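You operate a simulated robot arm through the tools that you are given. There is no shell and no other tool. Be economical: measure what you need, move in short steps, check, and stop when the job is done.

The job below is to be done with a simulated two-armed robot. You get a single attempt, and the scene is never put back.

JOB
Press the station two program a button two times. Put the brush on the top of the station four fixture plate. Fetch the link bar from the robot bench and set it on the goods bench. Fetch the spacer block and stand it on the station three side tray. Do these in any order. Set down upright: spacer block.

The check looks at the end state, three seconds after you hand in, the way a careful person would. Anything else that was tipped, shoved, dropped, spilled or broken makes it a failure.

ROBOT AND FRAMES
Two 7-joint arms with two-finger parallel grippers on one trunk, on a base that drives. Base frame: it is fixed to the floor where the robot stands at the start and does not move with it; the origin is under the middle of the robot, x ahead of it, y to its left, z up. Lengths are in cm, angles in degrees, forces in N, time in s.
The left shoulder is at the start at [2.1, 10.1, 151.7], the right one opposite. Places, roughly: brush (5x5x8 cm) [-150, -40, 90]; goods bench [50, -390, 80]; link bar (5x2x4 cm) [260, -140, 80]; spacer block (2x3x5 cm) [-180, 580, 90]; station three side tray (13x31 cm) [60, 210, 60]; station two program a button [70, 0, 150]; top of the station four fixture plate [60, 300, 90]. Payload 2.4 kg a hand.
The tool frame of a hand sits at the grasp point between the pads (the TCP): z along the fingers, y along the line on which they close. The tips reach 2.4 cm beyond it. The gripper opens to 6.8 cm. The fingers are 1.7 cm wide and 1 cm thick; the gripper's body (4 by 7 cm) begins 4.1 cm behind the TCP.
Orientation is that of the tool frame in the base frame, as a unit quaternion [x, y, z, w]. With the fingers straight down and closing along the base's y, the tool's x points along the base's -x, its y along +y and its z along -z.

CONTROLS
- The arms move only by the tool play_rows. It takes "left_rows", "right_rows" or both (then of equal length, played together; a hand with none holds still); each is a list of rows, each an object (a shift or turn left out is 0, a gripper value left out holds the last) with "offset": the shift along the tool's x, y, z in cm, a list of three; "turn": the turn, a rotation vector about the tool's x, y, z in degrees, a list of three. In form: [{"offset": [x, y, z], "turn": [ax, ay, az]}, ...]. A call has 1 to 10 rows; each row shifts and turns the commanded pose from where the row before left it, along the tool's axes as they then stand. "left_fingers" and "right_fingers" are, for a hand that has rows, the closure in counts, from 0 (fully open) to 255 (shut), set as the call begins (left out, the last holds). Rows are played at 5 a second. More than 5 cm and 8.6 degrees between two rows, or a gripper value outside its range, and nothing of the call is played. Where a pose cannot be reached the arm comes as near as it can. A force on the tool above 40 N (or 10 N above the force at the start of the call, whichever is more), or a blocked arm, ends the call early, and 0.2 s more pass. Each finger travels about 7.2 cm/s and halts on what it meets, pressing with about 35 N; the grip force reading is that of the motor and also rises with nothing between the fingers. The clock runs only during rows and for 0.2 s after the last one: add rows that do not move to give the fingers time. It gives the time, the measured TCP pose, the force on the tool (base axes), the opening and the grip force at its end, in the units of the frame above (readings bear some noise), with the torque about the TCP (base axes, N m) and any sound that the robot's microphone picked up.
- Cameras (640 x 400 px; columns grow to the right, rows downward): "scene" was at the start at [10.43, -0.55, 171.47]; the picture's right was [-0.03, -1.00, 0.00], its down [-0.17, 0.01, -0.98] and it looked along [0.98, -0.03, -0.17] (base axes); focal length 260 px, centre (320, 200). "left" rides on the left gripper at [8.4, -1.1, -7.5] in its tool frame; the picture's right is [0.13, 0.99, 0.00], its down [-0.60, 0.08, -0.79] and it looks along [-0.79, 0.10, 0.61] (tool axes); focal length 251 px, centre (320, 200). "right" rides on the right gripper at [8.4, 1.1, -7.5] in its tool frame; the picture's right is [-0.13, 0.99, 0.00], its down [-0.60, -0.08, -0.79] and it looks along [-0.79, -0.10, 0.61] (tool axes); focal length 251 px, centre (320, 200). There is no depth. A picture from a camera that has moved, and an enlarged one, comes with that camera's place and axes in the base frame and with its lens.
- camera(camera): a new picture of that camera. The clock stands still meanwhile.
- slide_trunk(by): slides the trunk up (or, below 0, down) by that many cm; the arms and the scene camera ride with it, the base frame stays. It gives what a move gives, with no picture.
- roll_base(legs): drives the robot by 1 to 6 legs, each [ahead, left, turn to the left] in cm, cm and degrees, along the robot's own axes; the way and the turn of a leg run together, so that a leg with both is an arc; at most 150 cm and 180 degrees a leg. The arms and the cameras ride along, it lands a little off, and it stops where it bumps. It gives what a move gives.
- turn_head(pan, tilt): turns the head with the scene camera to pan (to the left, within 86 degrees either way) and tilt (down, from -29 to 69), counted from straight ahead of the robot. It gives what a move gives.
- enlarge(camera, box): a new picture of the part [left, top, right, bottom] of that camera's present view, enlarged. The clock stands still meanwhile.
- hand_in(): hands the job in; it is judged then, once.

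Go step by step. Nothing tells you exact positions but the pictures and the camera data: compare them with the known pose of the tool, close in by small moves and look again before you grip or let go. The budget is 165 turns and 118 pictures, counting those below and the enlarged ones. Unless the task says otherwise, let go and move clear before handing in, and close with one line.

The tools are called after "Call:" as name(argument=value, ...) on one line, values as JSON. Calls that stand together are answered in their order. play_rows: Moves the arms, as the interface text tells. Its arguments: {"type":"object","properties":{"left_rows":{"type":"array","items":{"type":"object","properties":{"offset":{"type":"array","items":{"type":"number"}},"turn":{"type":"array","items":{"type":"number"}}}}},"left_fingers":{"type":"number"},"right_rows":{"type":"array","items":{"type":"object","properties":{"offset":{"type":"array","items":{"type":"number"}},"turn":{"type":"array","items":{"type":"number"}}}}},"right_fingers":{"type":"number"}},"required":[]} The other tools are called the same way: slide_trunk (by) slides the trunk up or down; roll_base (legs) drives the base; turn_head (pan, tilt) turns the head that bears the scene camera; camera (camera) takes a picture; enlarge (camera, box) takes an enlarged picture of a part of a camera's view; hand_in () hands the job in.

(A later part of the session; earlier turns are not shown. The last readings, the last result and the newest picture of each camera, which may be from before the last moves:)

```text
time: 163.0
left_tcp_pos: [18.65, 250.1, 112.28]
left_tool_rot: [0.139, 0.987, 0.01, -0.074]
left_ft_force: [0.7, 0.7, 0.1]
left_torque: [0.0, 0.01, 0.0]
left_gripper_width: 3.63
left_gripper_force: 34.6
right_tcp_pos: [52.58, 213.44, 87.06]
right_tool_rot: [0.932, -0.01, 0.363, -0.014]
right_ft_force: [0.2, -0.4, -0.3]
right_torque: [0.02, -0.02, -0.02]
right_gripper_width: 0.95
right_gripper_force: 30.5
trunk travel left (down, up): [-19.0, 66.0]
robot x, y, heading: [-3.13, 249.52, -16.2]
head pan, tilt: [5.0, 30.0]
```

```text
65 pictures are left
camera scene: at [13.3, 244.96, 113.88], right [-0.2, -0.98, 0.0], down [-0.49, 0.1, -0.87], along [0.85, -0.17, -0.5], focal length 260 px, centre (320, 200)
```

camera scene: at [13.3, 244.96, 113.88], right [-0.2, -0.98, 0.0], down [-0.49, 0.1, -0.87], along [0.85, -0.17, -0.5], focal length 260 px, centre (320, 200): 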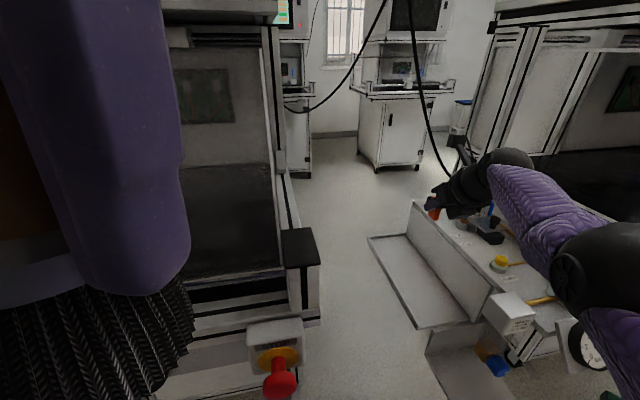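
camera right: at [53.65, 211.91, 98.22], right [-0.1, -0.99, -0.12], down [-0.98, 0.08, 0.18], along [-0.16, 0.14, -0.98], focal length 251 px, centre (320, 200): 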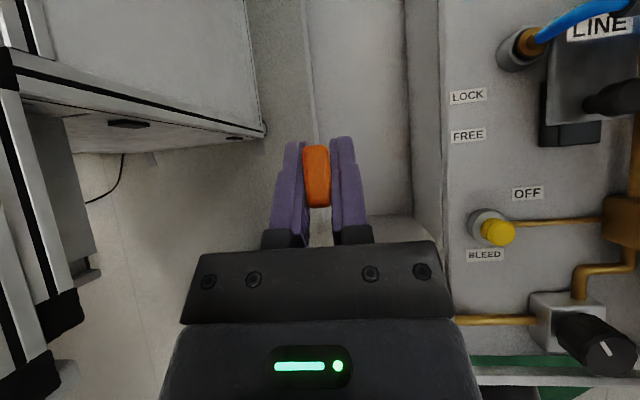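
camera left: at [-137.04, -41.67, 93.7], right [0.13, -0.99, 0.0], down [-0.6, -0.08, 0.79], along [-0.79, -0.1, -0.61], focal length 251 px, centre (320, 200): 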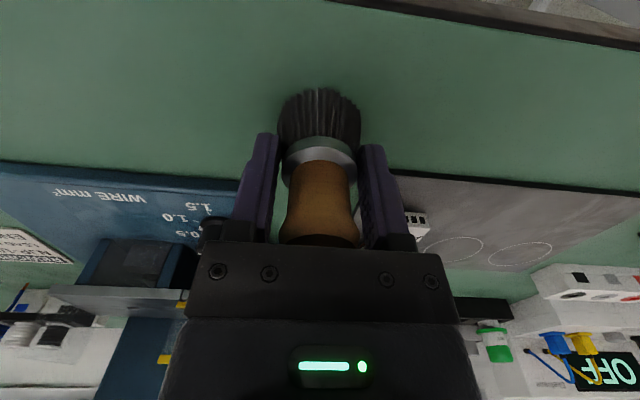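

Call:
roll_base(legs=[[7.9, -0.7, 0]])

Call:
play_rows(right_rows=[{"offset": [-2.0, 0, 2.2]}, {"offset": [-2.0, 0, 2.2]}, {"offset": [-2.0, 0, 2.2]}, {"offset": [-2.0, 0, 2.2], "turn": [0, 3.1, 0]}, {}])

Call:
camera(camera="right")

```text
time: 164.0
left_tcp_pos: [25.96, 247.22, 112.3]
left_tool_rot: [0.14, 0.987, 0.01, -0.074]
left_ft_force: [0.4, -0.5, -0.3]
left_torque: [0.01, -0.05, 0.01]
left_gripper_width: 3.6
left_gripper_force: 35.1
right_tcp_pos: [60.0, 210.6, 87.1]
right_tool_rot: [0.931, -0.01, 0.363, -0.014]
right_ft_force: [0.7, 0.3, 0.2]
right_torque: [0.01, 0.04, 0.01]
right_gripper_width: 0.99
right_gripper_force: 31.2
trunk travel left (down, up): [-19.0, 66.0]
robot x, y, heading: [4.85, 246.28, -16.1]
head pan, tilt: [5.0, 30.0]
```

```text
time: 165.2
left_tcp_pos: [26.01, 247.26, 112.3]
left_tool_rot: [0.139, 0.987, 0.009, -0.074]
left_ft_force: [0.6, -0.2, -0.6]
left_torque: [-0.01, 0.0, 0.01]
left_gripper_width: 3.62
left_gripper_force: 35.2
right_tcp_pos: [59.65, 211.19, 75.19]
right_tool_rot: [0.921, -0.01, 0.389, -0.014]
right_ft_force: [0.1, -0.8, 0.0]
right_torque: [0.04, 0.01, 0.0]
right_gripper_width: 0.97
right_gripper_force: 30.8
right hand out of reach, approached as far as the arm can: row 4
trunk travel left (down, up): [-19.0, 66.0]
robot x, y, heading: [4.44, 246.09, -16.3]
head pan, tilt: [5.0, 30.0]
```

```text
64 pictures are left
camera right: at [60.08, 209.73, 86.43], right [-0.1, -0.99, -0.13], down [-0.99, 0.08, 0.12], along [-0.11, 0.14, -0.98], focal length 251 px, centre (320, 200)
```

right: 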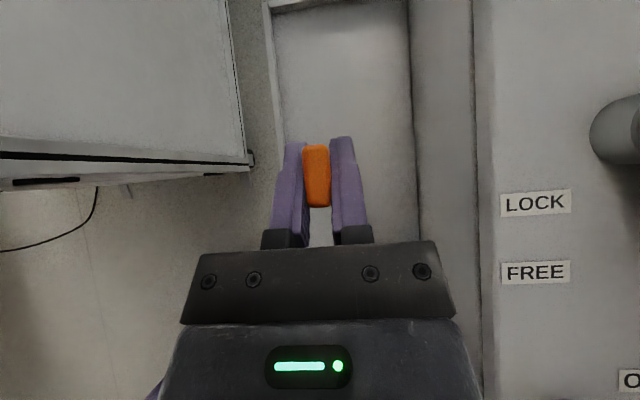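

Position and pitch match the grasp. Lower the rest with small trunk steps, checking sag.

Call:
slide_trunk(by=-6)

Call:
enlarge(camera="scene", box=[340, 120, 500, 220])

```text
time: 166.2
left_tcp_pos: [26.88, 246.88, 105.72]
left_tool_rot: [0.139, 0.986, 0.01, -0.086]
left_ft_force: [0.3, -0.7, 0.7]
left_torque: [0.06, -0.01, 0.0]
left_gripper_width: 3.62
left_gripper_force: 35.0
right_tcp_pos: [59.62, 211.17, 69.29]
right_tool_rot: [0.921, -0.01, 0.388, -0.014]
right_ft_force: [-0.3, 0.4, -0.4]
right_torque: [0.03, 0.02, 0.01]
right_gripper_width: 1.03
right_gripper_force: 31.2
trunk travel left (down, up): [-13.0, 72.0]
robot x, y, heading: [4.58, 246.38, -16.1]
head pan, tilt: [5.0, 30.0]
```

```text
4.00 times, centred on (420, 170) of scene
camera zoom: at [22.35, 241.6, 107.73], right [-0.19, -0.98, 0.0], down [-0.49, 0.1, -0.87], along [0.85, -0.17, -0.5], focal length 1038 px, centre (-80, 320)
```

zoom: 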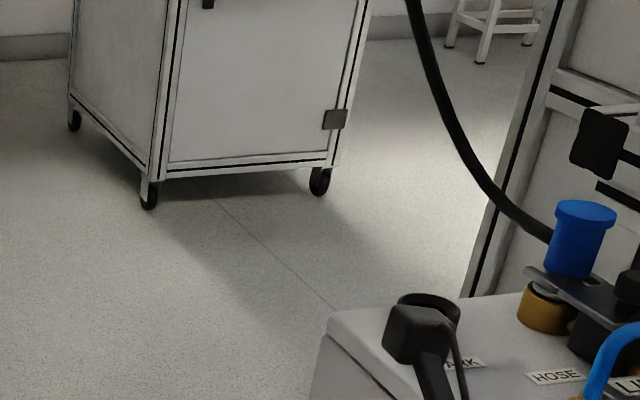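

Call:
enlarge(camera="scene", box=[360, 190, 520, 290])

Call:
slide_trunk(by=-4)

Call:
enlarge(camera="scene", box=[360, 190, 520, 290])

```text
4.00 times, centred on (440, 240) of scene
camera zoom: at [22.35, 241.6, 107.73], right [-0.19, -0.98, 0.0], down [-0.49, 0.1, -0.87], along [0.85, -0.17, -0.5], focal length 1038 px, centre (-160, 40)
```

zoom: 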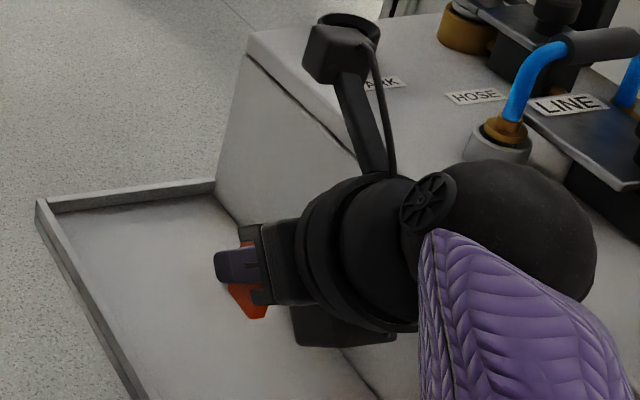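

```text
time: 167.2
left_tcp_pos: [27.11, 246.79, 101.55]
left_tool_rot: [0.138, 0.986, 0.008, -0.091]
left_ft_force: [14.6, -5.4, 9.4]
left_torque: [0.66, 1.91, 0.2]
left_gripper_width: 3.66
left_gripper_force: 34.6
right_tcp_pos: [59.5, 211.31, 65.23]
right_tool_rot: [0.921, -0.009, 0.388, -0.014]
right_ft_force: [0.8, 0.7, -0.2]
right_torque: [0.03, 0.01, -0.03]
right_gripper_width: 0.96
right_gripper_force: 31.2
trunk travel left (down, up): [-8.9, 76.0]
robot x, y, heading: [4.41, 246.14, -15.8]
head pan, tilt: [5.0, 30.0]
stopped: the force on the tool passed its limit at 41 N (the readings are from after the stop); the commanded pose is now the measured one
```

```text
4.00 times, centred on (440, 240) of scene
camera zoom: at [23.68, 241.37, 103.6], right [-0.18, -0.98, 0.0], down [-0.49, 0.09, -0.87], along [0.85, -0.15, -0.5], focal length 1038 px, centre (-160, 40)
```

zoom: 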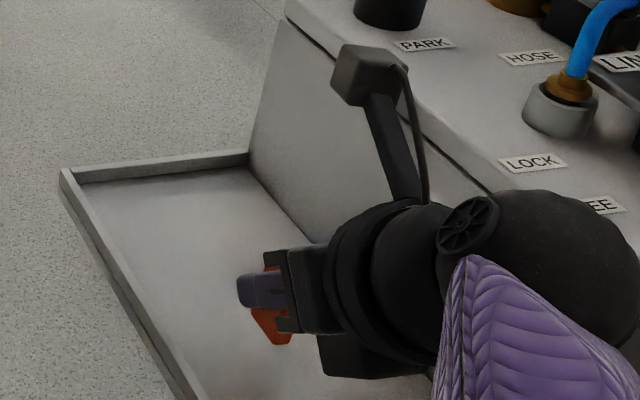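

The left hand touched something during that slide (41 N). I check what with the left camera and the scene camera.

Call:
camera(camera="left")

Call:
turn_head(pan=35, tilt=40)

Call:
camera(camera="scene")

```text
60 pictures are left
camera left: at [20.07, 247.81, 110.43], right [0.15, 0.99, 0.01], down [0.73, -0.12, 0.67], along [0.66, -0.09, -0.74], focal length 251 px, centre (320, 200)
```

left: 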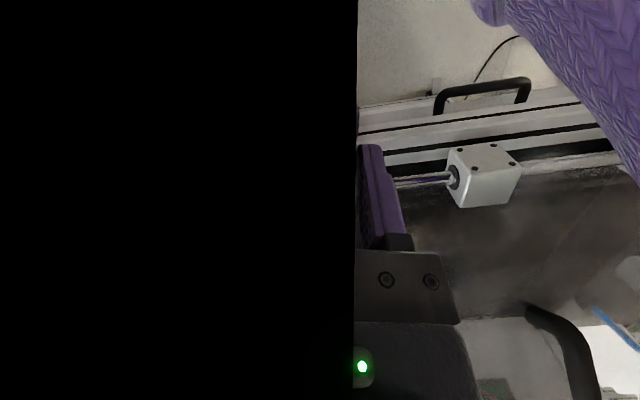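

```text
time: 168.2
left_tcp_pos: [27.0, 246.9, 101.53]
left_tool_rot: [0.139, 0.986, 0.008, -0.09]
left_ft_force: [-0.4, 0.3, -1.3]
left_torque: [-0.03, -0.01, -0.03]
left_gripper_width: 3.63
left_gripper_force: 35.1
right_tcp_pos: [59.69, 211.29, 65.3]
right_tool_rot: [0.921, -0.01, 0.388, -0.013]
right_ft_force: [0.4, -0.5, 0.4]
right_torque: [0.01, -0.01, 0.03]
right_gripper_width: 0.98
right_gripper_force: 31.2
trunk travel left (down, up): [-8.9, 76.0]
robot x, y, heading: [4.12, 246.29, -16.3]
head pan, tilt: [35.0, 40.0]
```

```text
59 pictures are left
camera scene: at [22.82, 245.72, 102.04], right [0.32, -0.95, 0.0], down [-0.61, -0.21, -0.77], along [0.73, 0.25, -0.64], focal length 260 px, centre (320, 200)
```

scene: 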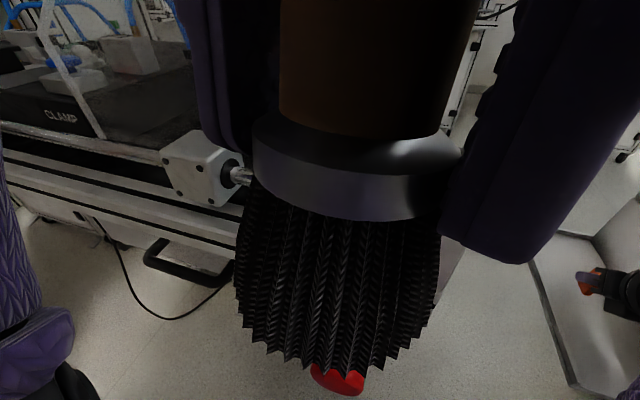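

The left hand camera had merely touched the robot's own head; nothing else. Move the left hand outward away from the head.

Call:
play_rows(left_rows=[{"offset": [0, 2.5, 0]}, {"offset": [0, 3, 0]}, {"offset": [0, 3, -1]}, {"offset": [0, 3, -2]}, {}])

Call:
turn_head(pan=-15, tilt=38)

Call:
camera(camera="scene")

```text
time: 169.4
left_tcp_pos: [28.59, 252.91, 97.92]
left_tool_rot: [0.139, 0.986, 0.007, -0.089]
left_ft_force: [-0.3, -0.6, -0.8]
left_torque: [-0.04, 0.01, -0.02]
left_gripper_width: 3.59
left_gripper_force: 35.1
left hand out of reach, approached as far as the arm can: row 1, 2, 3, 4
right_tcp_pos: [59.69, 211.18, 65.36]
right_tool_rot: [0.921, -0.01, 0.389, -0.013]
right_ft_force: [-0.7, 0.3, 0.0]
right_torque: [0.01, -0.02, -0.03]
right_gripper_width: 1.0
right_gripper_force: 31.2
trunk travel left (down, up): [-8.9, 76.0]
robot x, y, heading: [4.65, 246.07, -15.8]
head pan, tilt: [35.0, 40.0]
```

```text
time: 170.6
left_tcp_pos: [28.5, 253.05, 97.89]
left_tool_rot: [0.139, 0.986, 0.008, -0.089]
left_ft_force: [-0.4, -0.9, -0.5]
left_torque: [-0.02, -0.02, 0.01]
left_gripper_width: 3.62
left_gripper_force: 35.4
right_tcp_pos: [59.67, 211.28, 65.29]
right_tool_rot: [0.921, -0.01, 0.389, -0.014]
right_ft_force: [-0.3, -0.3, -0.5]
right_torque: [0.0, -0.03, 0.01]
right_gripper_width: 0.98
right_gripper_force: 30.4
trunk travel left (down, up): [-8.9, 76.0]
robot x, y, heading: [4.12, 246.45, -16.2]
head pan, tilt: [-15.0, 38.0]
```

```text
58 pictures are left
camera scene: at [22.15, 238.52, 102.33], right [-0.52, -0.86, 0.0], down [-0.53, 0.32, -0.79], along [0.67, -0.41, -0.62], focal length 260 px, centre (320, 200)
```

scene: 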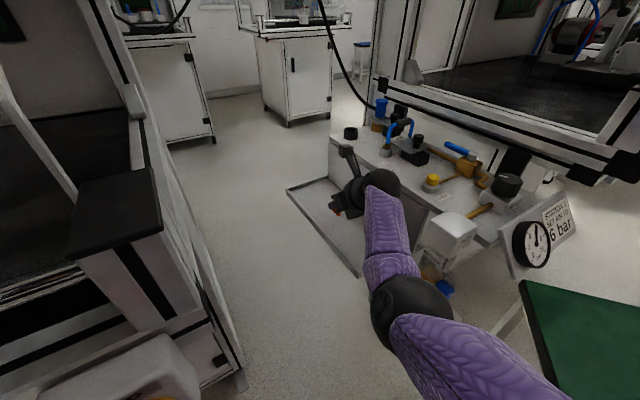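

Call:
play_rows(right_rows=[{"offset": [-0.29, 0, 0.28]}, {"offset": [-0.29, 0, 0.28]}, {"offset": [-0.29, 0, 0.28]}, {"offset": [-0.29, 0, 0.28]}, {}])

Call:
enlarge(camera="scene", box=[280, 150, 440, 250])

```text
time: 171.8
left_tcp_pos: [28.63, 252.94, 98.03]
left_tool_rot: [0.139, 0.986, 0.007, -0.09]
left_ft_force: [-0.3, 0.4, -1.1]
left_torque: [0.02, -0.01, 0.0]
left_gripper_width: 3.62
left_gripper_force: 34.5
right_tcp_pos: [59.61, 211.27, 63.62]
right_tool_rot: [0.921, -0.01, 0.389, -0.014]
right_ft_force: [-0.1, 0.7, -0.7]
right_torque: [0.01, 0.02, 0.0]
right_gripper_width: 0.97
right_gripper_force: 30.5
trunk travel left (down, up): [-8.9, 76.0]
robot x, y, heading: [4.48, 246.25, -16.0]
head pan, tilt: [-15.0, 38.0]
```

```text
4.00 times, centred on (360, 200) of scene
camera zoom: at [22.15, 238.52, 102.33], right [-0.52, -0.86, 0.0], down [-0.53, 0.32, -0.79], along [0.67, -0.41, -0.62], focal length 1038 px, centre (160, 200)
```

zoom: 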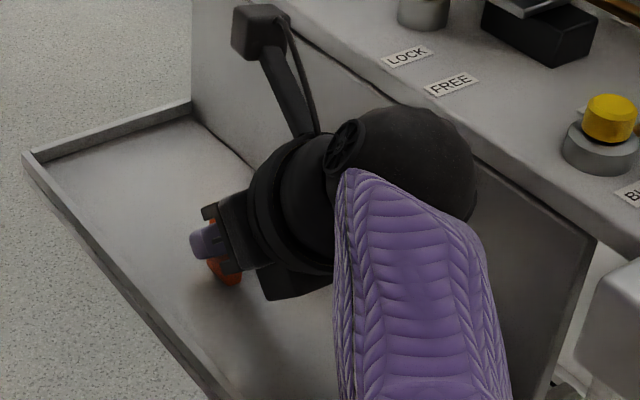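

Call:
play_rows(right_rows=[{"offset": [-0.18, 0, 0.175]}, {"offset": [-0.18, 0, 0.175]}, {"offset": [-0.18, 0, 0.175]}, {}])

Call:
play_rows(right_rows=[{"offset": [-0.18, 0, 0.175]}, {"offset": [-0.18, 0, 0.175]}, {}])

```text
time: 172.8
left_tcp_pos: [28.49, 253.08, 98.03]
left_tool_rot: [0.139, 0.986, 0.007, -0.089]
left_ft_force: [0.2, 0.3, 0.3]
left_torque: [0.01, 0.03, 0.0]
left_gripper_width: 3.59
left_gripper_force: 35.0
right_tcp_pos: [59.59, 211.36, 63.2]
right_tool_rot: [0.92, -0.01, 0.391, -0.012]
right_ft_force: [3.7, -2.9, 29.2]
right_torque: [-0.16, -0.1, -0.01]
right_gripper_width: 1.02
right_gripper_force: 31.8
trunk travel left (down, up): [-8.9, 76.0]
robot x, y, heading: [4.69, 246.29, -16.3]
head pan, tilt: [-15.0, 38.0]
```

```text
time: 173.6
left_tcp_pos: [28.45, 253.0, 98.02]
left_tool_rot: [0.139, 0.986, 0.008, -0.088]
left_ft_force: [-0.1, -0.4, -1.1]
left_torque: [0.01, -0.01, -0.02]
left_gripper_width: 3.59
left_gripper_force: 34.9
right_tcp_pos: [59.54, 211.46, 62.53]
right_tool_rot: [0.921, -0.011, 0.39, -0.013]
right_ft_force: [1.6, -4.2, 29.0]
right_torque: [-0.16, -0.02, -0.01]
right_gripper_width: 1.0
right_gripper_force: 31.1
trunk travel left (down, up): [-8.9, 76.0]
robot x, y, heading: [4.53, 246.05, -16.1]
head pan, tilt: [-15.0, 38.0]
```

Block is seated on the tray. Open the fingers, then retract up and back along the tool axis.

Call:
play_rows(right_rows=[{}, {}, {}], right_fingers=75)

Call:
camera(camera="right")

```text
time: 174.0
left_tcp_pos: [28.27, 253.19, 97.99]
left_tool_rot: [0.138, 0.987, 0.008, -0.088]
left_ft_force: [-0.7, 0.3, -0.7]
left_torque: [0.0, 0.01, 0.0]
left_gripper_width: 3.62
left_gripper_force: 34.4
right_tcp_pos: [59.75, 211.9, 62.58]
right_tool_rot: [0.92, -0.006, 0.39, -0.019]
right_ft_force: [-12.1, 9.2, 21.1]
right_torque: [-0.21, 0.05, -0.08]
right_gripper_width: 3.91
right_gripper_force: 0.1
trunk travel left (down, up): [-8.9, 76.0]
robot x, y, heading: [4.47, 246.31, -16.0]
head pan, tilt: [-15.0, 38.0]
stopped in row 2 (right hand): the force on the tool passed its limit at 48 N (the readings are from after the stop); the commanded pose is now the measured one
```

```text
56 pictures are left
camera right: at [60.15, 210.4, 73.72], right [-0.09, -0.99, -0.13], down [-0.99, 0.07, 0.12], along [-0.11, 0.14, -0.98], focal length 251 px, centre (320, 200)
```

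right: 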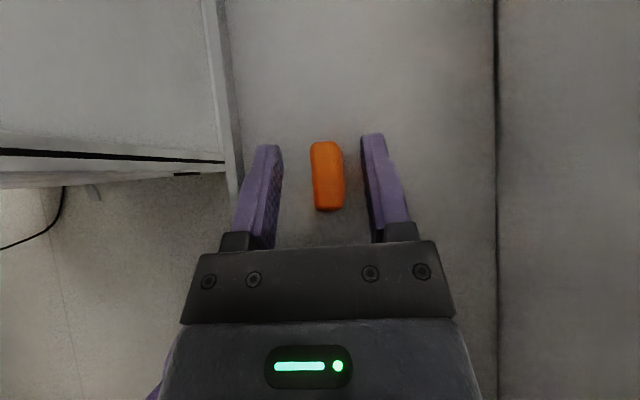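

The block stands free between the fingers (the tips were lightly pressing the tray). Raise straight up.

Call:
play_rows(right_rows=[{"offset": [0.5, 0, -0.5]}, {"offset": [1, 0, -1]}, {"offset": [1.5, 0, -1.5]}, {"offset": [1.5, 0, -1.5]}, {"offset": [2, 0, -2]}, {"offset": [2, 0, -2]}, {"offset": [2, 0, -2]}, {}])

Call:
camera(camera="right")

```text
time: 175.8
left_tcp_pos: [28.55, 253.1, 98.02]
left_tool_rot: [0.138, 0.986, 0.007, -0.089]
left_ft_force: [-0.1, -0.3, -0.6]
left_torque: [0.01, 0.0, 0.02]
left_gripper_width: 3.62
left_gripper_force: 35.6
right_tcp_pos: [59.56, 211.28, 77.14]
right_tool_rot: [0.923, -0.007, 0.385, -0.019]
right_ft_force: [0.9, -0.8, -1.0]
right_torque: [-0.01, -0.02, 0.0]
right_gripper_width: 4.8
right_gripper_force: 0.1
trunk travel left (down, up): [-8.9, 76.0]
robot x, y, heading: [4.66, 246.24, -16.0]
head pan, tilt: [-15.0, 38.0]
```

```text
55 pictures are left
camera right: at [60.19, 209.67, 88.24], right [-0.09, -0.99, -0.13], down [-0.99, 0.07, 0.13], along [-0.12, 0.14, -0.98], focal length 251 px, centre (320, 200)
```

right: 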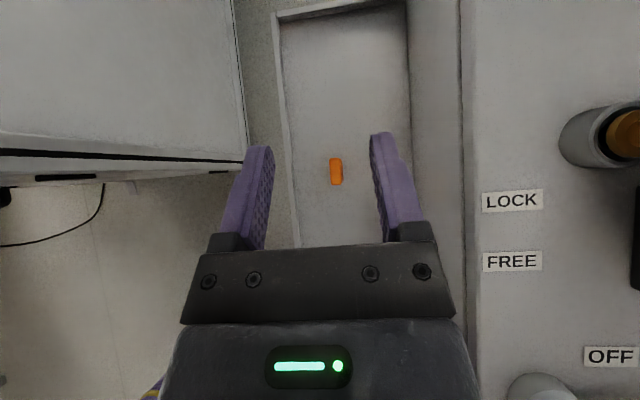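

Spacer stands alone on the tray. Raise the trunk and back away from the corner, then verify from the scene camera.

Call:
slide_trunk(by=14)

Call:
roll_base(legs=[[-35, 0, 0]])

Call:
camera(camera="scene")

```text
time: 177.5
left_tcp_pos: [28.53, 253.07, 111.97]
left_tool_rot: [0.138, 0.986, 0.008, -0.09]
left_ft_force: [-0.1, 1.0, -1.0]
left_torque: [0.02, 0.0, 0.02]
left_gripper_width: 3.61
left_gripper_force: 34.9
right_tcp_pos: [59.61, 211.09, 91.04]
right_tool_rot: [0.922, -0.007, 0.386, -0.018]
right_ft_force: [-0.4, 0.4, 0.4]
right_torque: [-0.03, -0.04, -0.02]
right_gripper_width: 4.8
right_gripper_force: 0.1
trunk travel left (down, up): [-22.9, 62.0]
robot x, y, heading: [4.4, 245.91, -16.1]
head pan, tilt: [-15.0, 38.0]
```

```text
time: 179.8
left_tcp_pos: [-5.19, 262.8, 111.97]
left_tool_rot: [0.136, 0.987, 0.007, -0.089]
left_ft_force: [0.1, 0.4, 0.9]
left_torque: [0.02, 0.01, -0.03]
left_gripper_width: 3.59
left_gripper_force: 34.9
right_tcp_pos: [26.09, 221.16, 91.12]
right_tool_rot: [0.922, -0.006, 0.386, -0.02]
right_ft_force: [-0.9, -0.1, -0.5]
right_torque: [-0.01, 0.0, 0.0]
right_gripper_width: 4.8
right_gripper_force: 0.0
trunk travel left (down, up): [-22.9, 62.0]
robot x, y, heading: [-28.85, 255.95, -15.9]
head pan, tilt: [-15.0, 38.0]
```

```text
54 pictures are left
camera scene: at [-15.5, 249.44, 116.71], right [-0.51, -0.86, 0.0], down [-0.53, 0.32, -0.79], along [0.68, -0.4, -0.62], focal length 260 px, centre (320, 200)
```

scene: 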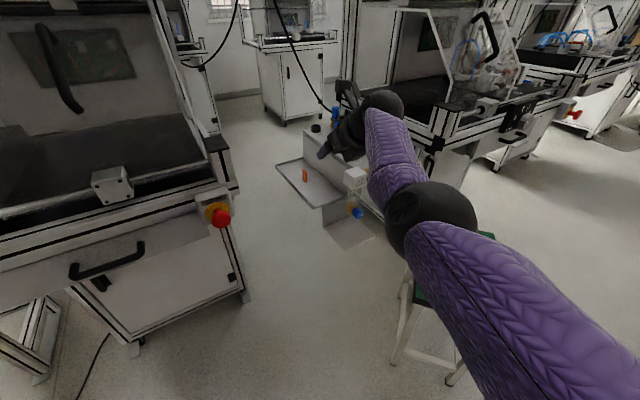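

Spacer stands upright on the tray. Now back off, square up, and fold the right hand back to its downward pose.

Call:
roll_base(legs=[[-35, 0, 0], [0, 0, 16], [0, 28, 0]])

Call:
play_rows(right_rows=[{"offset": [0, 0, -4]}, {"offset": [0, 0, -4]}, {"turn": [0, -8.3, 0]}, {"turn": [0, -8.3, 0]}, {"turn": [0, -8.3, 0]}, {"turn": [0, -8.3, 0]}, {"turn": [0, -8.3, 0]}, {"turn": [0, -4, 0]}, {}])

Call:
play_rows(right_rows=[{"turn": [0, 0, -8.5]}, {"turn": [0, 0, -8.5]}, {"turn": [0, 0, -8.5]}, {"turn": [0, 0, -8.5]}, {"turn": [0, 0, -8.5]}, {"turn": [0, 0, -8.5]}, {"turn": [0, 0, -8.5]}, {"turn": [0, 0, -8.5]}, {"turn": [0, 0, -8.5]}, {"turn": [0, 0, -8.5]}])

Call:
play_rows(right_rows=[{"turn": [0, 0, -8.5]}, {"turn": [0, 0, -8.5]}, {"turn": [0, 0, -8.5]}, {"turn": [0, 0, -8.5]}, {"turn": [0, 0, -8.5]}, {"turn": [0, 0, -8.5]}, {"turn": [0, 0, -8.5]}, {"turn": [0, 0, -8.5]}, {"turn": [0, 0, -8.5]}, {}], right_fingers=0)

```text
time: 184.5
left_tcp_pos: [-41.46, 306.74, 111.86]
left_tool_rot: [-0.003, 0.996, -0.005, -0.089]
left_ft_force: [0.5, -0.1, -1.5]
left_torque: [0.01, 0.0, 0.01]
left_gripper_width: 3.58
left_gripper_force: 35.2
right_tcp_pos: [0.05, 275.33, 91.03]
right_tool_rot: [0.914, 0.123, 0.38, -0.073]
right_ft_force: [0.9, -0.1, -0.6]
right_torque: [-0.01, 0.04, 0.02]
right_gripper_width: 4.81
right_gripper_force: 0.1
trunk travel left (down, up): [-22.9, 62.0]
robot x, y, heading: [-63.03, 293.67, 0.2]
head pan, tilt: [-15.0, 38.0]
```

```text
time: 186.5
left_tcp_pos: [-41.43, 306.84, 112.01]
left_tool_rot: [-0.003, 0.996, -0.006, -0.09]
left_ft_force: [-0.5, 0.5, -0.9]
left_torque: [-0.03, 0.03, -0.01]
left_gripper_width: 3.59
left_gripper_force: 34.7
right_tcp_pos: [-12.25, 272.74, 96.36]
right_tool_rot: [0.99, 0.142, -0.003, -0.019]
right_ft_force: [-0.3, 0.2, -1.0]
right_torque: [0.0, 0.05, 0.01]
right_gripper_width: 4.83
right_gripper_force: 0.1
right hand out of reach, approached as far as the arm can: row 5, 6, 7, 8
trunk travel left (down, up): [-22.9, 62.0]
robot x, y, heading: [-62.71, 293.53, 0.2]
head pan, tilt: [-15.0, 38.0]
```

```text
time: 188.7
left_tcp_pos: [-41.44, 306.79, 112.04]
left_tool_rot: [-0.004, 0.996, -0.006, -0.09]
left_ft_force: [-0.1, 0.2, -0.6]
left_torque: [0.01, 0.03, 0.0]
left_gripper_width: 3.58
left_gripper_force: 34.7
right_tcp_pos: [-12.31, 272.82, 96.42]
right_tool_rot: [0.633, 0.774, 0.012, -0.016]
right_ft_force: [-0.8, 0.6, -0.2]
right_torque: [0.0, 0.0, -0.01]
right_gripper_width: 4.83
right_gripper_force: 0.2
trunk travel left (down, up): [-22.9, 62.0]
robot x, y, heading: [-62.73, 293.66, 0.3]
head pan, tilt: [-15.0, 38.0]
```

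```text
time: 190.9
left_tcp_pos: [-41.49, 306.7, 112.03]
left_tool_rot: [-0.003, 0.996, -0.005, -0.089]
left_ft_force: [-0.1, -0.5, -1.5]
left_torque: [0.0, 0.03, -0.05]
left_gripper_width: 3.55
left_gripper_force: 34.9
right_tcp_pos: [-12.32, 272.75, 96.41]
right_tool_rot: [0.018, 1.0, 0.019, -0.005]
right_ft_force: [0.5, 0.1, 1.4]
right_torque: [0.01, -0.01, 0.0]
right_gripper_width: 6.79
right_gripper_force: 0.1
trunk travel left (down, up): [-22.9, 62.0]
robot x, y, heading: [-62.7, 293.66, 0.2]
head pan, tilt: [-15.0, 38.0]
```

Right hand is back to pointing down. Retract and raise it, and level the left hand (10° tilt).

Call:
play_rows(left_rows=[{"offset": [-2, 0, 0], "turn": [0, -5.1, 0]}, {"offset": [-3, 0, 0], "turn": [0, -5.1, 0]}, {"offset": [-3, 0, 0]}, {}, {}, {}, {}], right_rows=[{"offset": [4.5, 0, 0]}, {"offset": [4.5, 0, 0]}, {"offset": [4.5, 0, 0]}, {"offset": [4.5, 0, -2]}, {"offset": [0, 0, -4.5]}, {"offset": [0, 0, -4.5]}, {}])

Call:
turn_head(pan=5, tilt=28)

Call:
roll_base(legs=[[40, 0, 0]])

Call:
camera(camera="scene")

Call:
camera(camera="left")

```text
time: 192.1
left_tcp_pos: [-33.59, 306.87, 111.41]
left_tool_rot: [-0.003, 1.0, -0.006, -0.001]
left_ft_force: [-0.1, -0.4, 0.2]
left_torque: [0.01, -0.04, 0.02]
left_gripper_width: 3.59
left_gripper_force: 35.1
right_tcp_pos: [-13.81, 272.64, 101.62]
right_tool_rot: [0.022, 1.0, 0.02, 0.002]
right_ft_force: [10.9, -5.9, -11.1]
right_torque: [0.39, -0.29, 0.53]
right_gripper_width: 6.77
right_gripper_force: 0.0
right hand out of reach, approached as far as the arm can: row 1, 2, 3, 4, 5
trunk travel left (down, up): [-22.9, 62.0]
robot x, y, heading: [-62.79, 293.47, 0.1]
head pan, tilt: [-15.0, 38.0]
stopped in row 5 (right hand): the force on the tool passed its limit at 70 N (the readings are from after the stop); the commanded pose is now the measured one
```

```text
time: 192.9
left_tcp_pos: [-33.57, 306.9, 111.43]
left_tool_rot: [-0.003, 1.0, -0.006, -0.001]
left_ft_force: [-0.2, -0.7, -0.4]
left_torque: [0.0, 0.02, 0.01]
left_gripper_width: 3.59
left_gripper_force: 35.4
right_tcp_pos: [-13.81, 272.66, 101.66]
right_tool_rot: [0.023, 1.0, 0.02, 0.002]
right_ft_force: [20.6, -2.6, -16.4]
right_torque: [0.09, -0.07, 0.14]
right_gripper_width: 6.8
right_gripper_force: 0.1
trunk travel left (down, up): [-22.9, 62.0]
robot x, y, heading: [-62.66, 293.59, 0.2]
head pan, tilt: [5.0, 28.0]
```

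```text
time: 195.4
left_tcp_pos: [6.86, 306.9, 111.39]
left_tool_rot: [-0.003, 1.0, -0.005, -0.001]
left_ft_force: [0.3, 0.4, -1.2]
left_torque: [0.02, 0.04, 0.03]
left_gripper_width: 3.57
left_gripper_force: 34.7
right_tcp_pos: [26.39, 272.68, 101.7]
right_tool_rot: [0.023, 1.0, 0.02, 0.003]
right_ft_force: [26.2, -3.3, -20.2]
right_torque: [0.12, -0.06, 0.2]
right_gripper_width: 6.79
right_gripper_force: 0.1
trunk travel left (down, up): [-22.9, 62.0]
robot x, y, heading: [-22.2, 293.54, 0.2]
head pan, tilt: [5.0, 28.0]
```

```text
53 pictures are left
camera scene: at [-6.75, 294.1, 118.26], right [0.09, -1.0, 0.0], down [-0.47, -0.04, -0.88], along [0.88, 0.08, -0.47], focal length 260 px, centre (320, 200)
```

scene: 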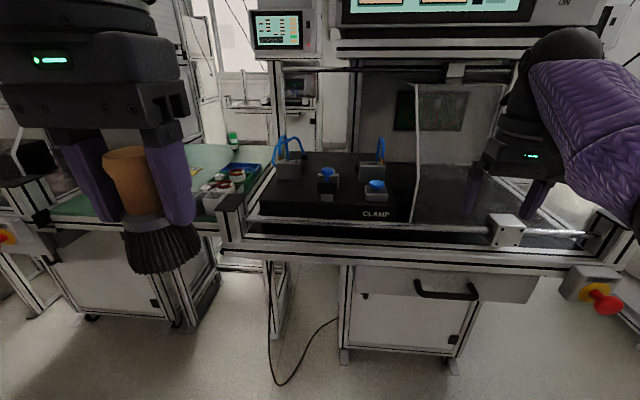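

```text
52 pictures are left
camera left: at [-1.68, 305.87, 118.8], right [-0.13, 0.99, -0.01], down [0.6, 0.09, 0.79], along [0.79, 0.1, -0.61], focal length 251 px, centre (320, 200)
```

left: 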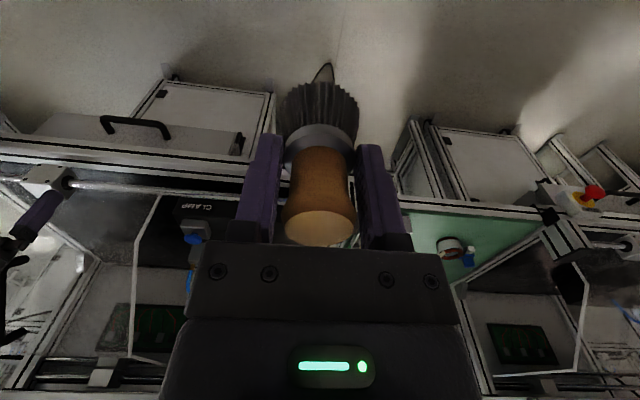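

Right arm is jammed against itself in that folded attempt. Back off and untangle it: move it up and forward first, then inward.

Call:
roll_base(legs=[[-30, 0, 0]])

Call:
play_rows(right_rows=[{"offset": [-2, 0, 0]}, {"offset": [-2, 0, -2]}, {"offset": [0, 0, -4]}, {"offset": [0, 0, -4]}, {"offset": [0, 0, -4]}, {}])

Call:
turn_head(pan=-45, tilt=30)

Call:
camera(camera="scene")

```text
time: 197.4
left_tcp_pos: [-23.15, 306.88, 111.38]
left_tool_rot: [-0.002, 1.0, -0.006, 0.0]
left_ft_force: [-0.6, -0.4, -0.5]
left_torque: [-0.01, 0.02, 0.03]
left_gripper_width: 3.55
left_gripper_force: 34.7
right_tcp_pos: [-3.32, 272.57, 101.69]
right_tool_rot: [0.022, 1.0, 0.02, 0.002]
right_ft_force: [20.0, -2.4, -15.3]
right_torque: [0.13, -0.06, 0.13]
right_gripper_width: 6.81
right_gripper_force: 0.0
trunk travel left (down, up): [-22.9, 62.0]
robot x, y, heading: [-52.06, 293.71, 0.3]
head pan, tilt: [5.0, 28.0]
```

```text
time: 197.8
left_tcp_pos: [-22.98, 306.94, 111.38]
left_tool_rot: [-0.003, 1.0, -0.006, -0.001]
left_ft_force: [-0.1, 0.0, 0.0]
left_torque: [-0.01, 0.01, -0.01]
left_gripper_width: 3.56
left_gripper_force: 35.0
right_tcp_pos: [-3.13, 272.65, 101.6]
right_tool_rot: [0.024, 0.999, 0.021, 0.009]
right_ft_force: [12.4, -1.5, -11.1]
right_torque: [0.02, -0.26, 0.06]
right_gripper_width: 6.8
right_gripper_force: 0.1
right hand out of reach, approached as far as the arm can: row 1
trunk travel left (down, up): [-22.9, 62.0]
robot x, y, heading: [-52.22, 293.58, -0.0]
head pan, tilt: [5.0, 28.0]
stopped in row 1 (right hand): the force on the tool passed its limit at 62 N (the readings are from after the stop); the commanded pose is now the measured one
```

```text
time: 198.9
left_tcp_pos: [-23.01, 306.85, 111.4]
left_tool_rot: [-0.003, 1.0, -0.004, -0.001]
left_ft_force: [0.0, 0.2, 0.0]
left_torque: [0.03, 0.01, 0.01]
left_gripper_width: 3.55
left_gripper_force: 34.7
right_tcp_pos: [-3.1, 272.69, 101.6]
right_tool_rot: [0.025, 0.999, 0.019, 0.009]
right_ft_force: [25.0, -4.5, -18.8]
right_torque: [0.06, -0.11, 0.09]
right_gripper_width: 6.8
right_gripper_force: 0.1
trunk travel left (down, up): [-22.9, 62.0]
robot x, y, heading: [-52.1, 293.65, -0.2]
head pan, tilt: [-45.0, 30.0]
```

```text
51 pictures are left
camera scene: at [-39.23, 286.87, 117.95], right [-0.7, -0.71, 0.0], down [-0.35, 0.35, -0.87], along [0.61, -0.61, -0.5], focal length 260 px, centre (320, 200)
```

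scene: 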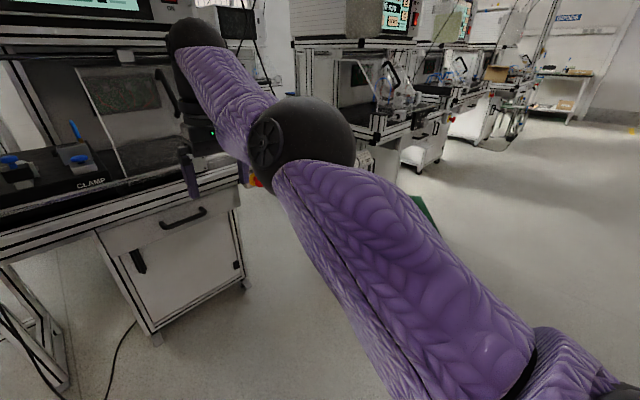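

The hand's camera is pressing its own forearm (wrist folded too far). I pitch the fingers forward to open it and lower the hand.

Call:
play_rows(right_rows=[{"turn": [0, -8, 0]}, {"turn": [0, -8, 0]}, {"turn": [0, -8, 0]}, {"turn": [0, -8, 0]}, {}])

```text
time: 200.1
left_tcp_pos: [-23.03, 306.85, 111.47]
left_tool_rot: [-0.002, 1.0, -0.003, 0.0]
left_ft_force: [1.1, 0.4, -0.8]
left_torque: [0.0, 0.03, -0.01]
left_gripper_width: 3.57
left_gripper_force: 34.8
right_tcp_pos: [5.05, 271.65, 105.04]
right_tool_rot: [0.03, 0.959, 0.012, 0.283]
right_ft_force: [0.3, 0.1, -0.6]
right_torque: [0.01, -0.01, 0.01]
right_gripper_width: 6.8
right_gripper_force: 0.1
right hand out of reach, approached as far as the arm can: row 1, 2, 3, 4
trunk travel left (down, up): [-22.9, 62.0]
robot x, y, heading: [-52.23, 293.56, 0.2]
head pan, tilt: [-45.0, 30.0]
```

Call:
play_rows(right_rows=[{"offset": [4.9, 0, 0.3]}, {"offset": [4.9, 0, 0.3]}, {"offset": [4.9, 0, 0.3]}, {"offset": [4.9, 0, 0.3]}, {"offset": [4.9, 0, 0.3]}, {}])

Call:
play_rows(right_rows=[{"turn": [0, 8, 0]}, {"turn": [0, 8, 0]}, {"turn": [0, 8, 0]}, {"turn": [0, 8, 0]}, {}])

Call:
camera(camera="scene")

```text
time: 201.5
left_tcp_pos: [-23.02, 307.01, 111.45]
left_tool_rot: [-0.003, 1.0, -0.004, 0.0]
left_ft_force: [0.8, 0.1, -0.1]
left_torque: [0.03, 0.02, -0.01]
left_gripper_width: 3.57
left_gripper_force: 34.5
right_tcp_pos: [7.22, 269.89, 97.27]
right_tool_rot: [0.03, 0.958, 0.013, 0.283]
right_ft_force: [0.3, 0.2, -0.5]
right_torque: [-0.02, 0.0, -0.02]
right_gripper_width: 6.79
right_gripper_force: 0.1
right hand out of reach, approached as far as the arm can: row 1, 2, 3, 4, 5
trunk travel left (down, up): [-22.9, 62.0]
robot x, y, heading: [-52.41, 293.59, 0.4]
head pan, tilt: [-45.0, 30.0]
```

```text
time: 202.7
left_tcp_pos: [-23.02, 306.83, 111.37]
left_tool_rot: [-0.003, 1.0, -0.004, -0.001]
left_ft_force: [0.5, -0.3, -0.9]
left_torque: [0.01, -0.01, -0.02]
left_gripper_width: 3.55
left_gripper_force: 34.5
right_tcp_pos: [-0.37, 270.78, 95.49]
right_tool_rot: [0.026, 0.999, 0.019, 0.042]
right_ft_force: [-0.4, 0.4, -0.1]
right_torque: [0.03, 0.01, 0.0]
right_gripper_width: 6.81
right_gripper_force: 0.0
right hand out of reach, approached as far as the arm can: row 1, 2, 3, 4
trunk travel left (down, up): [-22.9, 62.0]
robot x, y, heading: [-52.18, 293.35, 0.1]
head pan, tilt: [-45.0, 30.0]
```

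```text
50 pictures are left
camera scene: at [-39.25, 286.86, 117.95], right [-0.71, -0.71, 0.0], down [-0.35, 0.35, -0.87], along [0.61, -0.61, -0.5], focal length 260 px, centre (320, 200)
```

scene: 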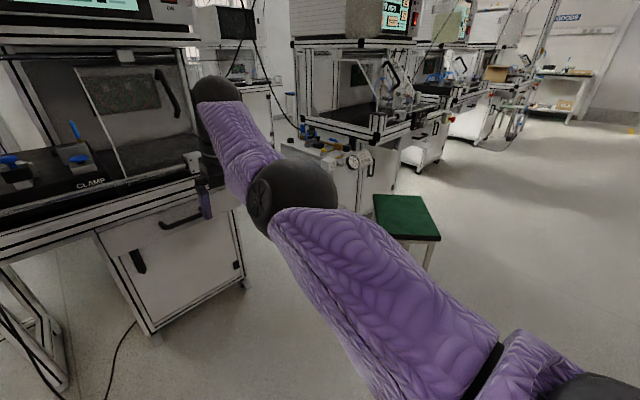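

I reset via the pose used for the button: point the hand forward, draw it straight back, then pitch down.

Call:
play_rows(right_rows=[{"turn": [0, -8.5, 0]}, {"turn": [0, -8.5, 0]}, {"turn": [0, -8.5, 0]}, {"turn": [0, -8.5, 0]}, {"turn": [0, -8.5, 0]}, {"turn": [0, -8.5, 0]}, {"turn": [0, -8.5, 0]}, {"turn": [0, -8.5, 0]}, {"turn": [0, -8.5, 0]}, {"turn": [0, -8.5, 0]}])

Call:
play_rows(right_rows=[{"offset": [-4, 0, -2]}, {"offset": [-4, 0, -2]}, {"offset": [-4, 0, -2]}, {"offset": [0, 1.5, -4]}, {"offset": [0, 1.5, -4]}, {"offset": [0, 1.5, -4]}, {"offset": [0, 1, -4]}, {}])

```text
time: 203.2
left_tcp_pos: [-23.04, 306.95, 111.35]
left_tool_rot: [-0.003, 1.0, -0.004, -0.001]
left_ft_force: [0.8, -0.7, -0.7]
left_torque: [0.01, -0.02, -0.03]
left_gripper_width: 3.59
left_gripper_force: 34.9
right_tcp_pos: [-0.05, 270.65, 95.47]
right_tool_rot: [0.029, 0.992, 0.016, 0.123]
right_ft_force: [2.4, -3.8, -1.6]
right_torque: [0.15, -0.14, 0.42]
right_gripper_width: 6.78
right_gripper_force: 0.1
trunk travel left (down, up): [-22.9, 62.0]
robot x, y, heading: [-52.19, 293.39, 0.0]
head pan, tilt: [-45.0, 30.0]
stopped in row 2 (right hand): the force on the tool passed its limit at 56 N (the readings are from after the stop); the commanded pose is now the measured one
```

```text
time: 204.6
left_tcp_pos: [-22.98, 306.81, 111.31]
left_tool_rot: [-0.003, 1.0, -0.004, -0.001]
left_ft_force: [-0.4, -0.2, 0.1]
left_torque: [0.02, 0.04, 0.03]
left_gripper_width: 3.52
left_gripper_force: 35.3
right_tcp_pos: [-1.51, 275.11, 107.8]
right_tool_rot: [0.029, 0.991, 0.015, 0.13]
right_ft_force: [17.8, -2.8, -8.7]
right_torque: [0.08, -0.23, 0.2]
right_gripper_width: 6.79
right_gripper_force: 0.2
right hand out of reach, approached as far as the arm can: row 1, 2, 3, 4, 5, 6
trunk travel left (down, up): [-22.9, 62.0]
robot x, y, heading: [-52.46, 293.05, 0.4]
head pan, tilt: [-45.0, 30.0]
stopped in row 6 (right hand): the force on the tool passed its limit at 74 N (the readings are from after the stop); the commanded pose is now the measured one
```

Call:
play_rows(right_rows=[{"turn": [0, -6, 0]}, {"turn": [0, -6, 0]}, {"turn": [0, -6, 0]}, {"turn": [0, -6, 0]}, {}])

Call:
camera(camera="scene")

Call:
camera(camera="right")

```text
time: 205.8
left_tcp_pos: [-23.04, 306.81, 111.39]
left_tool_rot: [-0.003, 1.0, -0.004, -0.001]
left_ft_force: [0.1, -0.9, -0.9]
left_torque: [0.01, 0.02, 0.0]
left_gripper_width: 3.54
left_gripper_force: 35.1
right_tcp_pos: [-1.09, 275.69, 109.21]
right_tool_rot: [0.031, 0.942, 0.009, 0.333]
right_ft_force: [0.3, -0.6, 0.2]
right_torque: [0.02, 0.03, -0.01]
right_gripper_width: 6.8
right_gripper_force: 0.1
right hand out of reach, approached as far as the arm can: row 1
trunk travel left (down, up): [-22.9, 62.0]
robot x, y, heading: [-52.27, 293.45, -0.1]
head pan, tilt: [-45.0, 30.0]
```

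```text
49 pictures are left
camera scene: at [-39.24, 286.88, 117.95], right [-0.71, -0.71, 0.0], down [-0.35, 0.35, -0.87], along [0.61, -0.61, -0.5], focal length 260 px, centre (320, 200)
```

scene: 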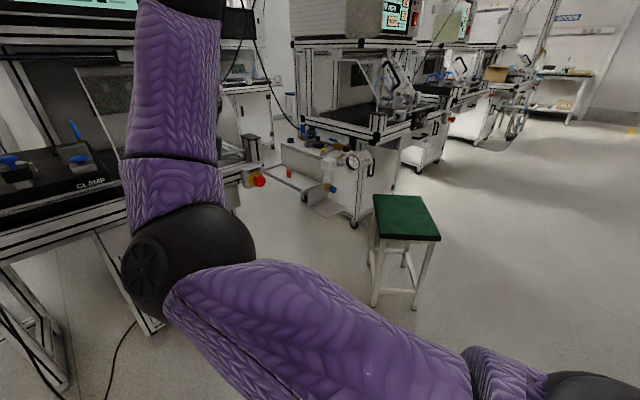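

```text
48 pictures are left
camera right: at [-12.28, 277.24, 109.84], right [0.15, 0.98, 0.12], down [-0.03, -0.11, 0.99], along [0.99, -0.15, 0.02], focal length 251 px, centre (320, 200)
```

right: 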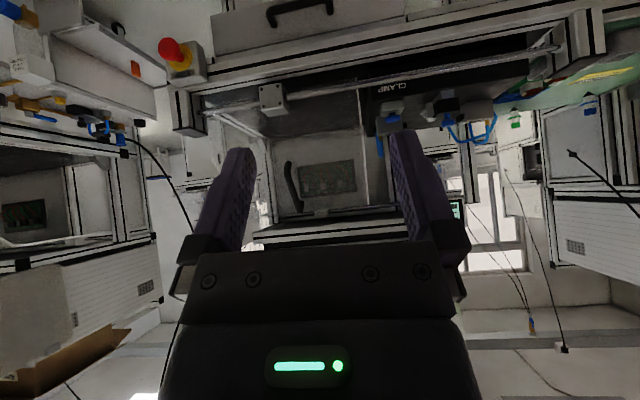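

Free again. Continue pitching to forward, in gentler steps.

Call:
play_rows(right_rows=[{"turn": [0, -6, 0]}, {"turn": [0, -6, 0]}, {"turn": [0, -6, 0]}, {"turn": [0, -6, 0]}, {"turn": [0, -6, 0]}, {"turn": [0, -6, 0]}, {"turn": [0, -6, 0]}, {"turn": [0, -6, 0]}, {}])

Call:
play_rows(right_rows=[{"offset": [0, 0, -3]}, {"offset": [0, 0, -3]}, {"offset": [0, 0, -3]}, {"offset": [0, 0, -3]}, {}])

Call:
camera(camera="scene")

```text
time: 207.8
left_tcp_pos: [-23.11, 306.88, 111.3]
left_tool_rot: [-0.003, 1.0, -0.004, -0.001]
left_ft_force: [-0.3, 0.6, -0.5]
left_torque: [-0.02, -0.05, -0.03]
left_gripper_width: 3.53
left_gripper_force: 34.8
right_tcp_pos: [-1.12, 275.54, 109.25]
right_tool_rot: [0.032, 0.725, -0.005, 0.688]
right_ft_force: [-0.6, 0.5, 0.1]
right_torque: [0.03, 0.03, 0.03]
right_gripper_width: 6.81
right_gripper_force: 0.0
trunk travel left (down, up): [-22.9, 62.0]
robot x, y, heading: [-52.36, 293.65, -0.1]
head pan, tilt: [-45.0, 30.0]
```

```text
time: 208.9
left_tcp_pos: [-23.03, 306.91, 111.38]
left_tool_rot: [-0.003, 1.0, -0.005, -0.001]
left_ft_force: [-1.0, 0.8, 0.8]
left_torque: [0.01, -0.01, 0.01]
left_gripper_width: 3.56
left_gripper_force: 34.7
right_tcp_pos: [-12.81, 276.24, 110.06]
right_tool_rot: [0.031, 0.726, -0.004, 0.687]
right_ft_force: [-0.4, -0.4, 0.4]
right_torque: [0.03, 0.0, -0.01]
right_gripper_width: 6.81
right_gripper_force: 0.1
right hand out of reach, approached as far as the arm can: row 4
trunk travel left (down, up): [-22.9, 62.0]
robot x, y, heading: [-51.91, 293.6, 0.2]
head pan, tilt: [-45.0, 30.0]
```

```text
47 pictures are left
camera scene: at [-39.25, 286.87, 117.95], right [-0.71, -0.71, 0.0], down [-0.35, 0.35, -0.87], along [0.61, -0.61, -0.5], focal length 260 px, centre (320, 200)
```

scene: 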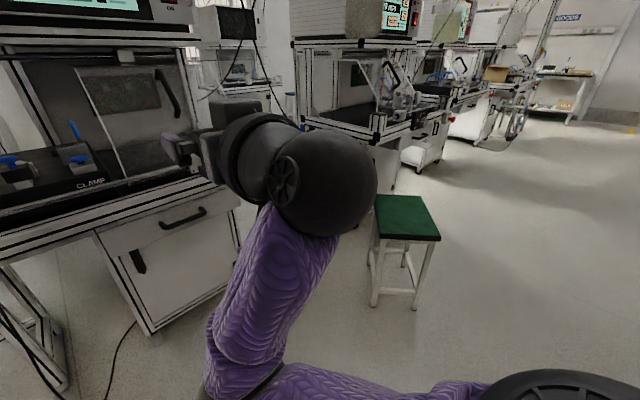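

Now pitch down to the parked pose.

Call:
play_rows(right_rows=[{"turn": [0, 8.5, 0]}, {"turn": [0, 8.5, 0]}, {"turn": [0, 8.5, 0]}, {"turn": [0, 8.5, 0]}, {"turn": [0, 8.5, 0]}, {"turn": [0, 8.5, 0]}, {"turn": [0, 8.5, 0]}, {"turn": [0, 8.5, 0]}, {"turn": [0, 8.5, 0]}, {"turn": [0, 8.5, 0]}])

Call:
play_rows(right_rows=[{"offset": [3, 0, -2], "turn": [0, 2.5, 0]}, {"offset": [3, 0, -2]}, {"offset": [3, 0, -2]}, {}])

Call:
camera(camera="scene")

```text
time: 211.1
left_tcp_pos: [-22.98, 306.91, 111.37]
left_tool_rot: [-0.003, 1.0, -0.004, -0.001]
left_ft_force: [0.0, 0.3, -1.5]
left_torque: [-0.03, -0.01, 0.02]
left_gripper_width: 3.53
left_gripper_force: 35.1
right_tcp_pos: [-4.0, 274.02, 107.33]
right_tool_rot: [0.02, 0.998, 0.013, 0.061]
right_ft_force: [3.5, -3.1, -2.2]
right_torque: [0.15, -0.09, 0.32]
right_gripper_width: 6.82
right_gripper_force: 0.1
right hand out of reach, approached as far as the arm can: row 2, 3, 4, 5, 6, 10
trunk travel left (down, up): [-22.9, 62.0]
robot x, y, heading: [-52.16, 293.32, 0.4]
head pan, tilt: [-45.0, 30.0]
stopped in row 10 (right hand): the force on the tool passed its limit at 169 N (the readings are from after the stop); the commanded pose is now the measured one
```

```text
time: 212.1
left_tcp_pos: [-23.08, 306.99, 111.33]
left_tool_rot: [-0.003, 1.0, -0.004, -0.001]
left_ft_force: [0.5, -0.1, 0.0]
left_torque: [-0.01, 0.02, 0.01]
left_gripper_width: 3.52
left_gripper_force: 35.1
right_tcp_pos: [-13.6, 274.19, 112.52]
right_tool_rot: [0.019, 0.999, 0.013, 0.04]
right_ft_force: [1.6, -0.1, -0.3]
right_torque: [0.01, -0.02, 0.0]
right_gripper_width: 6.82
right_gripper_force: 0.1
trunk travel left (down, up): [-22.9, 62.0]
robot x, y, heading: [-52.02, 293.68, 0.4]
head pan, tilt: [-45.0, 30.0]
```

```text
46 pictures are left
camera scene: at [-39.25, 286.88, 117.95], right [-0.71, -0.71, 0.0], down [-0.35, 0.35, -0.87], along [0.61, -0.61, -0.5], focal length 260 px, centre (320, 200)
```

scene: 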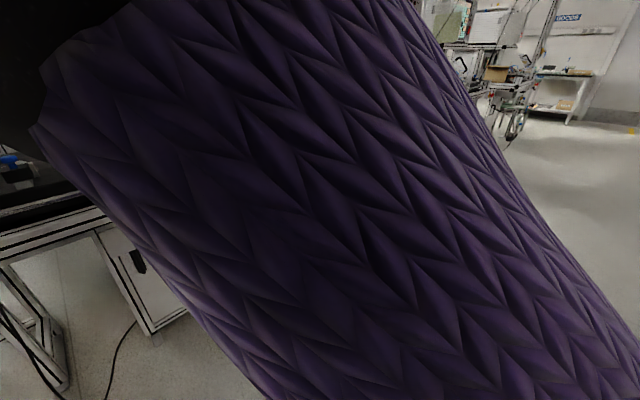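

The arm has snapped into its normal folding posture and is free. Retract it fully.

Call:
play_rows(right_rows=[{"offset": [3, 0, 0], "turn": [0, 2.3, 0]}, {"offset": [3, 0, 0], "turn": [0, 2.3, 0]}, {"offset": [3, 0, -2]}, {"offset": [0, 0, -3]}, {}])

Call:
turn_head(pan=5, tilt=30)

Call:
roll_base(legs=[[35, 0, 0]])

Call:
camera(camera="scene")

```text
time: 213.3
left_tcp_pos: [-23.0, 306.89, 111.42]
left_tool_rot: [-0.003, 1.0, -0.005, -0.001]
left_ft_force: [-0.6, -0.8, -1.0]
left_torque: [-0.03, -0.01, 0.02]
left_gripper_width: 3.52
left_gripper_force: 35.3
right_tcp_pos: [-20.44, 273.03, 117.05]
right_tool_rot: [0.019, 1.0, 0.015, -0.007]
right_ft_force: [0.9, -0.6, 0.4]
right_torque: [0.0, -0.03, 0.03]
right_gripper_width: 6.81
right_gripper_force: 0.1
right hand out of reach, approached as far as the arm can: row 2, 3, 4
trunk travel left (down, up): [-22.9, 62.0]
robot x, y, heading: [-52.2, 293.23, 0.2]
head pan, tilt: [-45.0, 30.0]
```

```text
time: 214.5
left_tcp_pos: [-23.01, 306.93, 111.45]
left_tool_rot: [-0.003, 1.0, -0.004, -0.001]
left_ft_force: [0.5, -0.5, -0.3]
left_torque: [0.02, -0.01, -0.04]
left_gripper_width: 3.55
left_gripper_force: 34.9
right_tcp_pos: [-20.53, 272.99, 116.94]
right_tool_rot: [0.019, 1.0, 0.015, -0.006]
right_ft_force: [-0.2, 0.3, 0.1]
right_torque: [-0.02, 0.0, -0.01]
right_gripper_width: 6.81
right_gripper_force: 0.1
trunk travel left (down, up): [-22.9, 62.0]
robot x, y, heading: [-52.04, 293.56, 0.4]
head pan, tilt: [5.0, 30.0]
```

```text
time: 216.7
left_tcp_pos: [11.85, 306.93, 111.21]
left_tool_rot: [-0.002, 1.0, -0.005, -0.001]
left_ft_force: [0.2, -0.3, -0.4]
left_torque: [-0.01, 0.01, -0.02]
left_gripper_width: 3.53
left_gripper_force: 35.0
right_tcp_pos: [14.21, 272.94, 116.99]
right_tool_rot: [0.02, 1.0, 0.016, -0.005]
right_ft_force: [-0.4, 0.5, -0.1]
right_torque: [-0.01, 0.0, -0.01]
right_gripper_width: 6.81
right_gripper_force: 0.1
trunk travel left (down, up): [-22.9, 62.0]
robot x, y, heading: [-17.52, 293.78, -0.0]
head pan, tilt: [5.0, 30.0]
```

```text
45 pictures are left
camera scene: at [-4.66, 286.43, 118.88], right [-0.75, -0.67, 0.0], down [-0.27, 0.31, -0.91], along [0.61, -0.68, -0.41], focal length 260 px, centre (320, 200)
```

scene: 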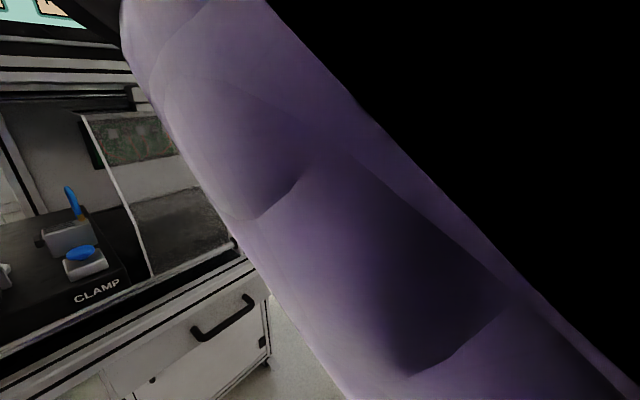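

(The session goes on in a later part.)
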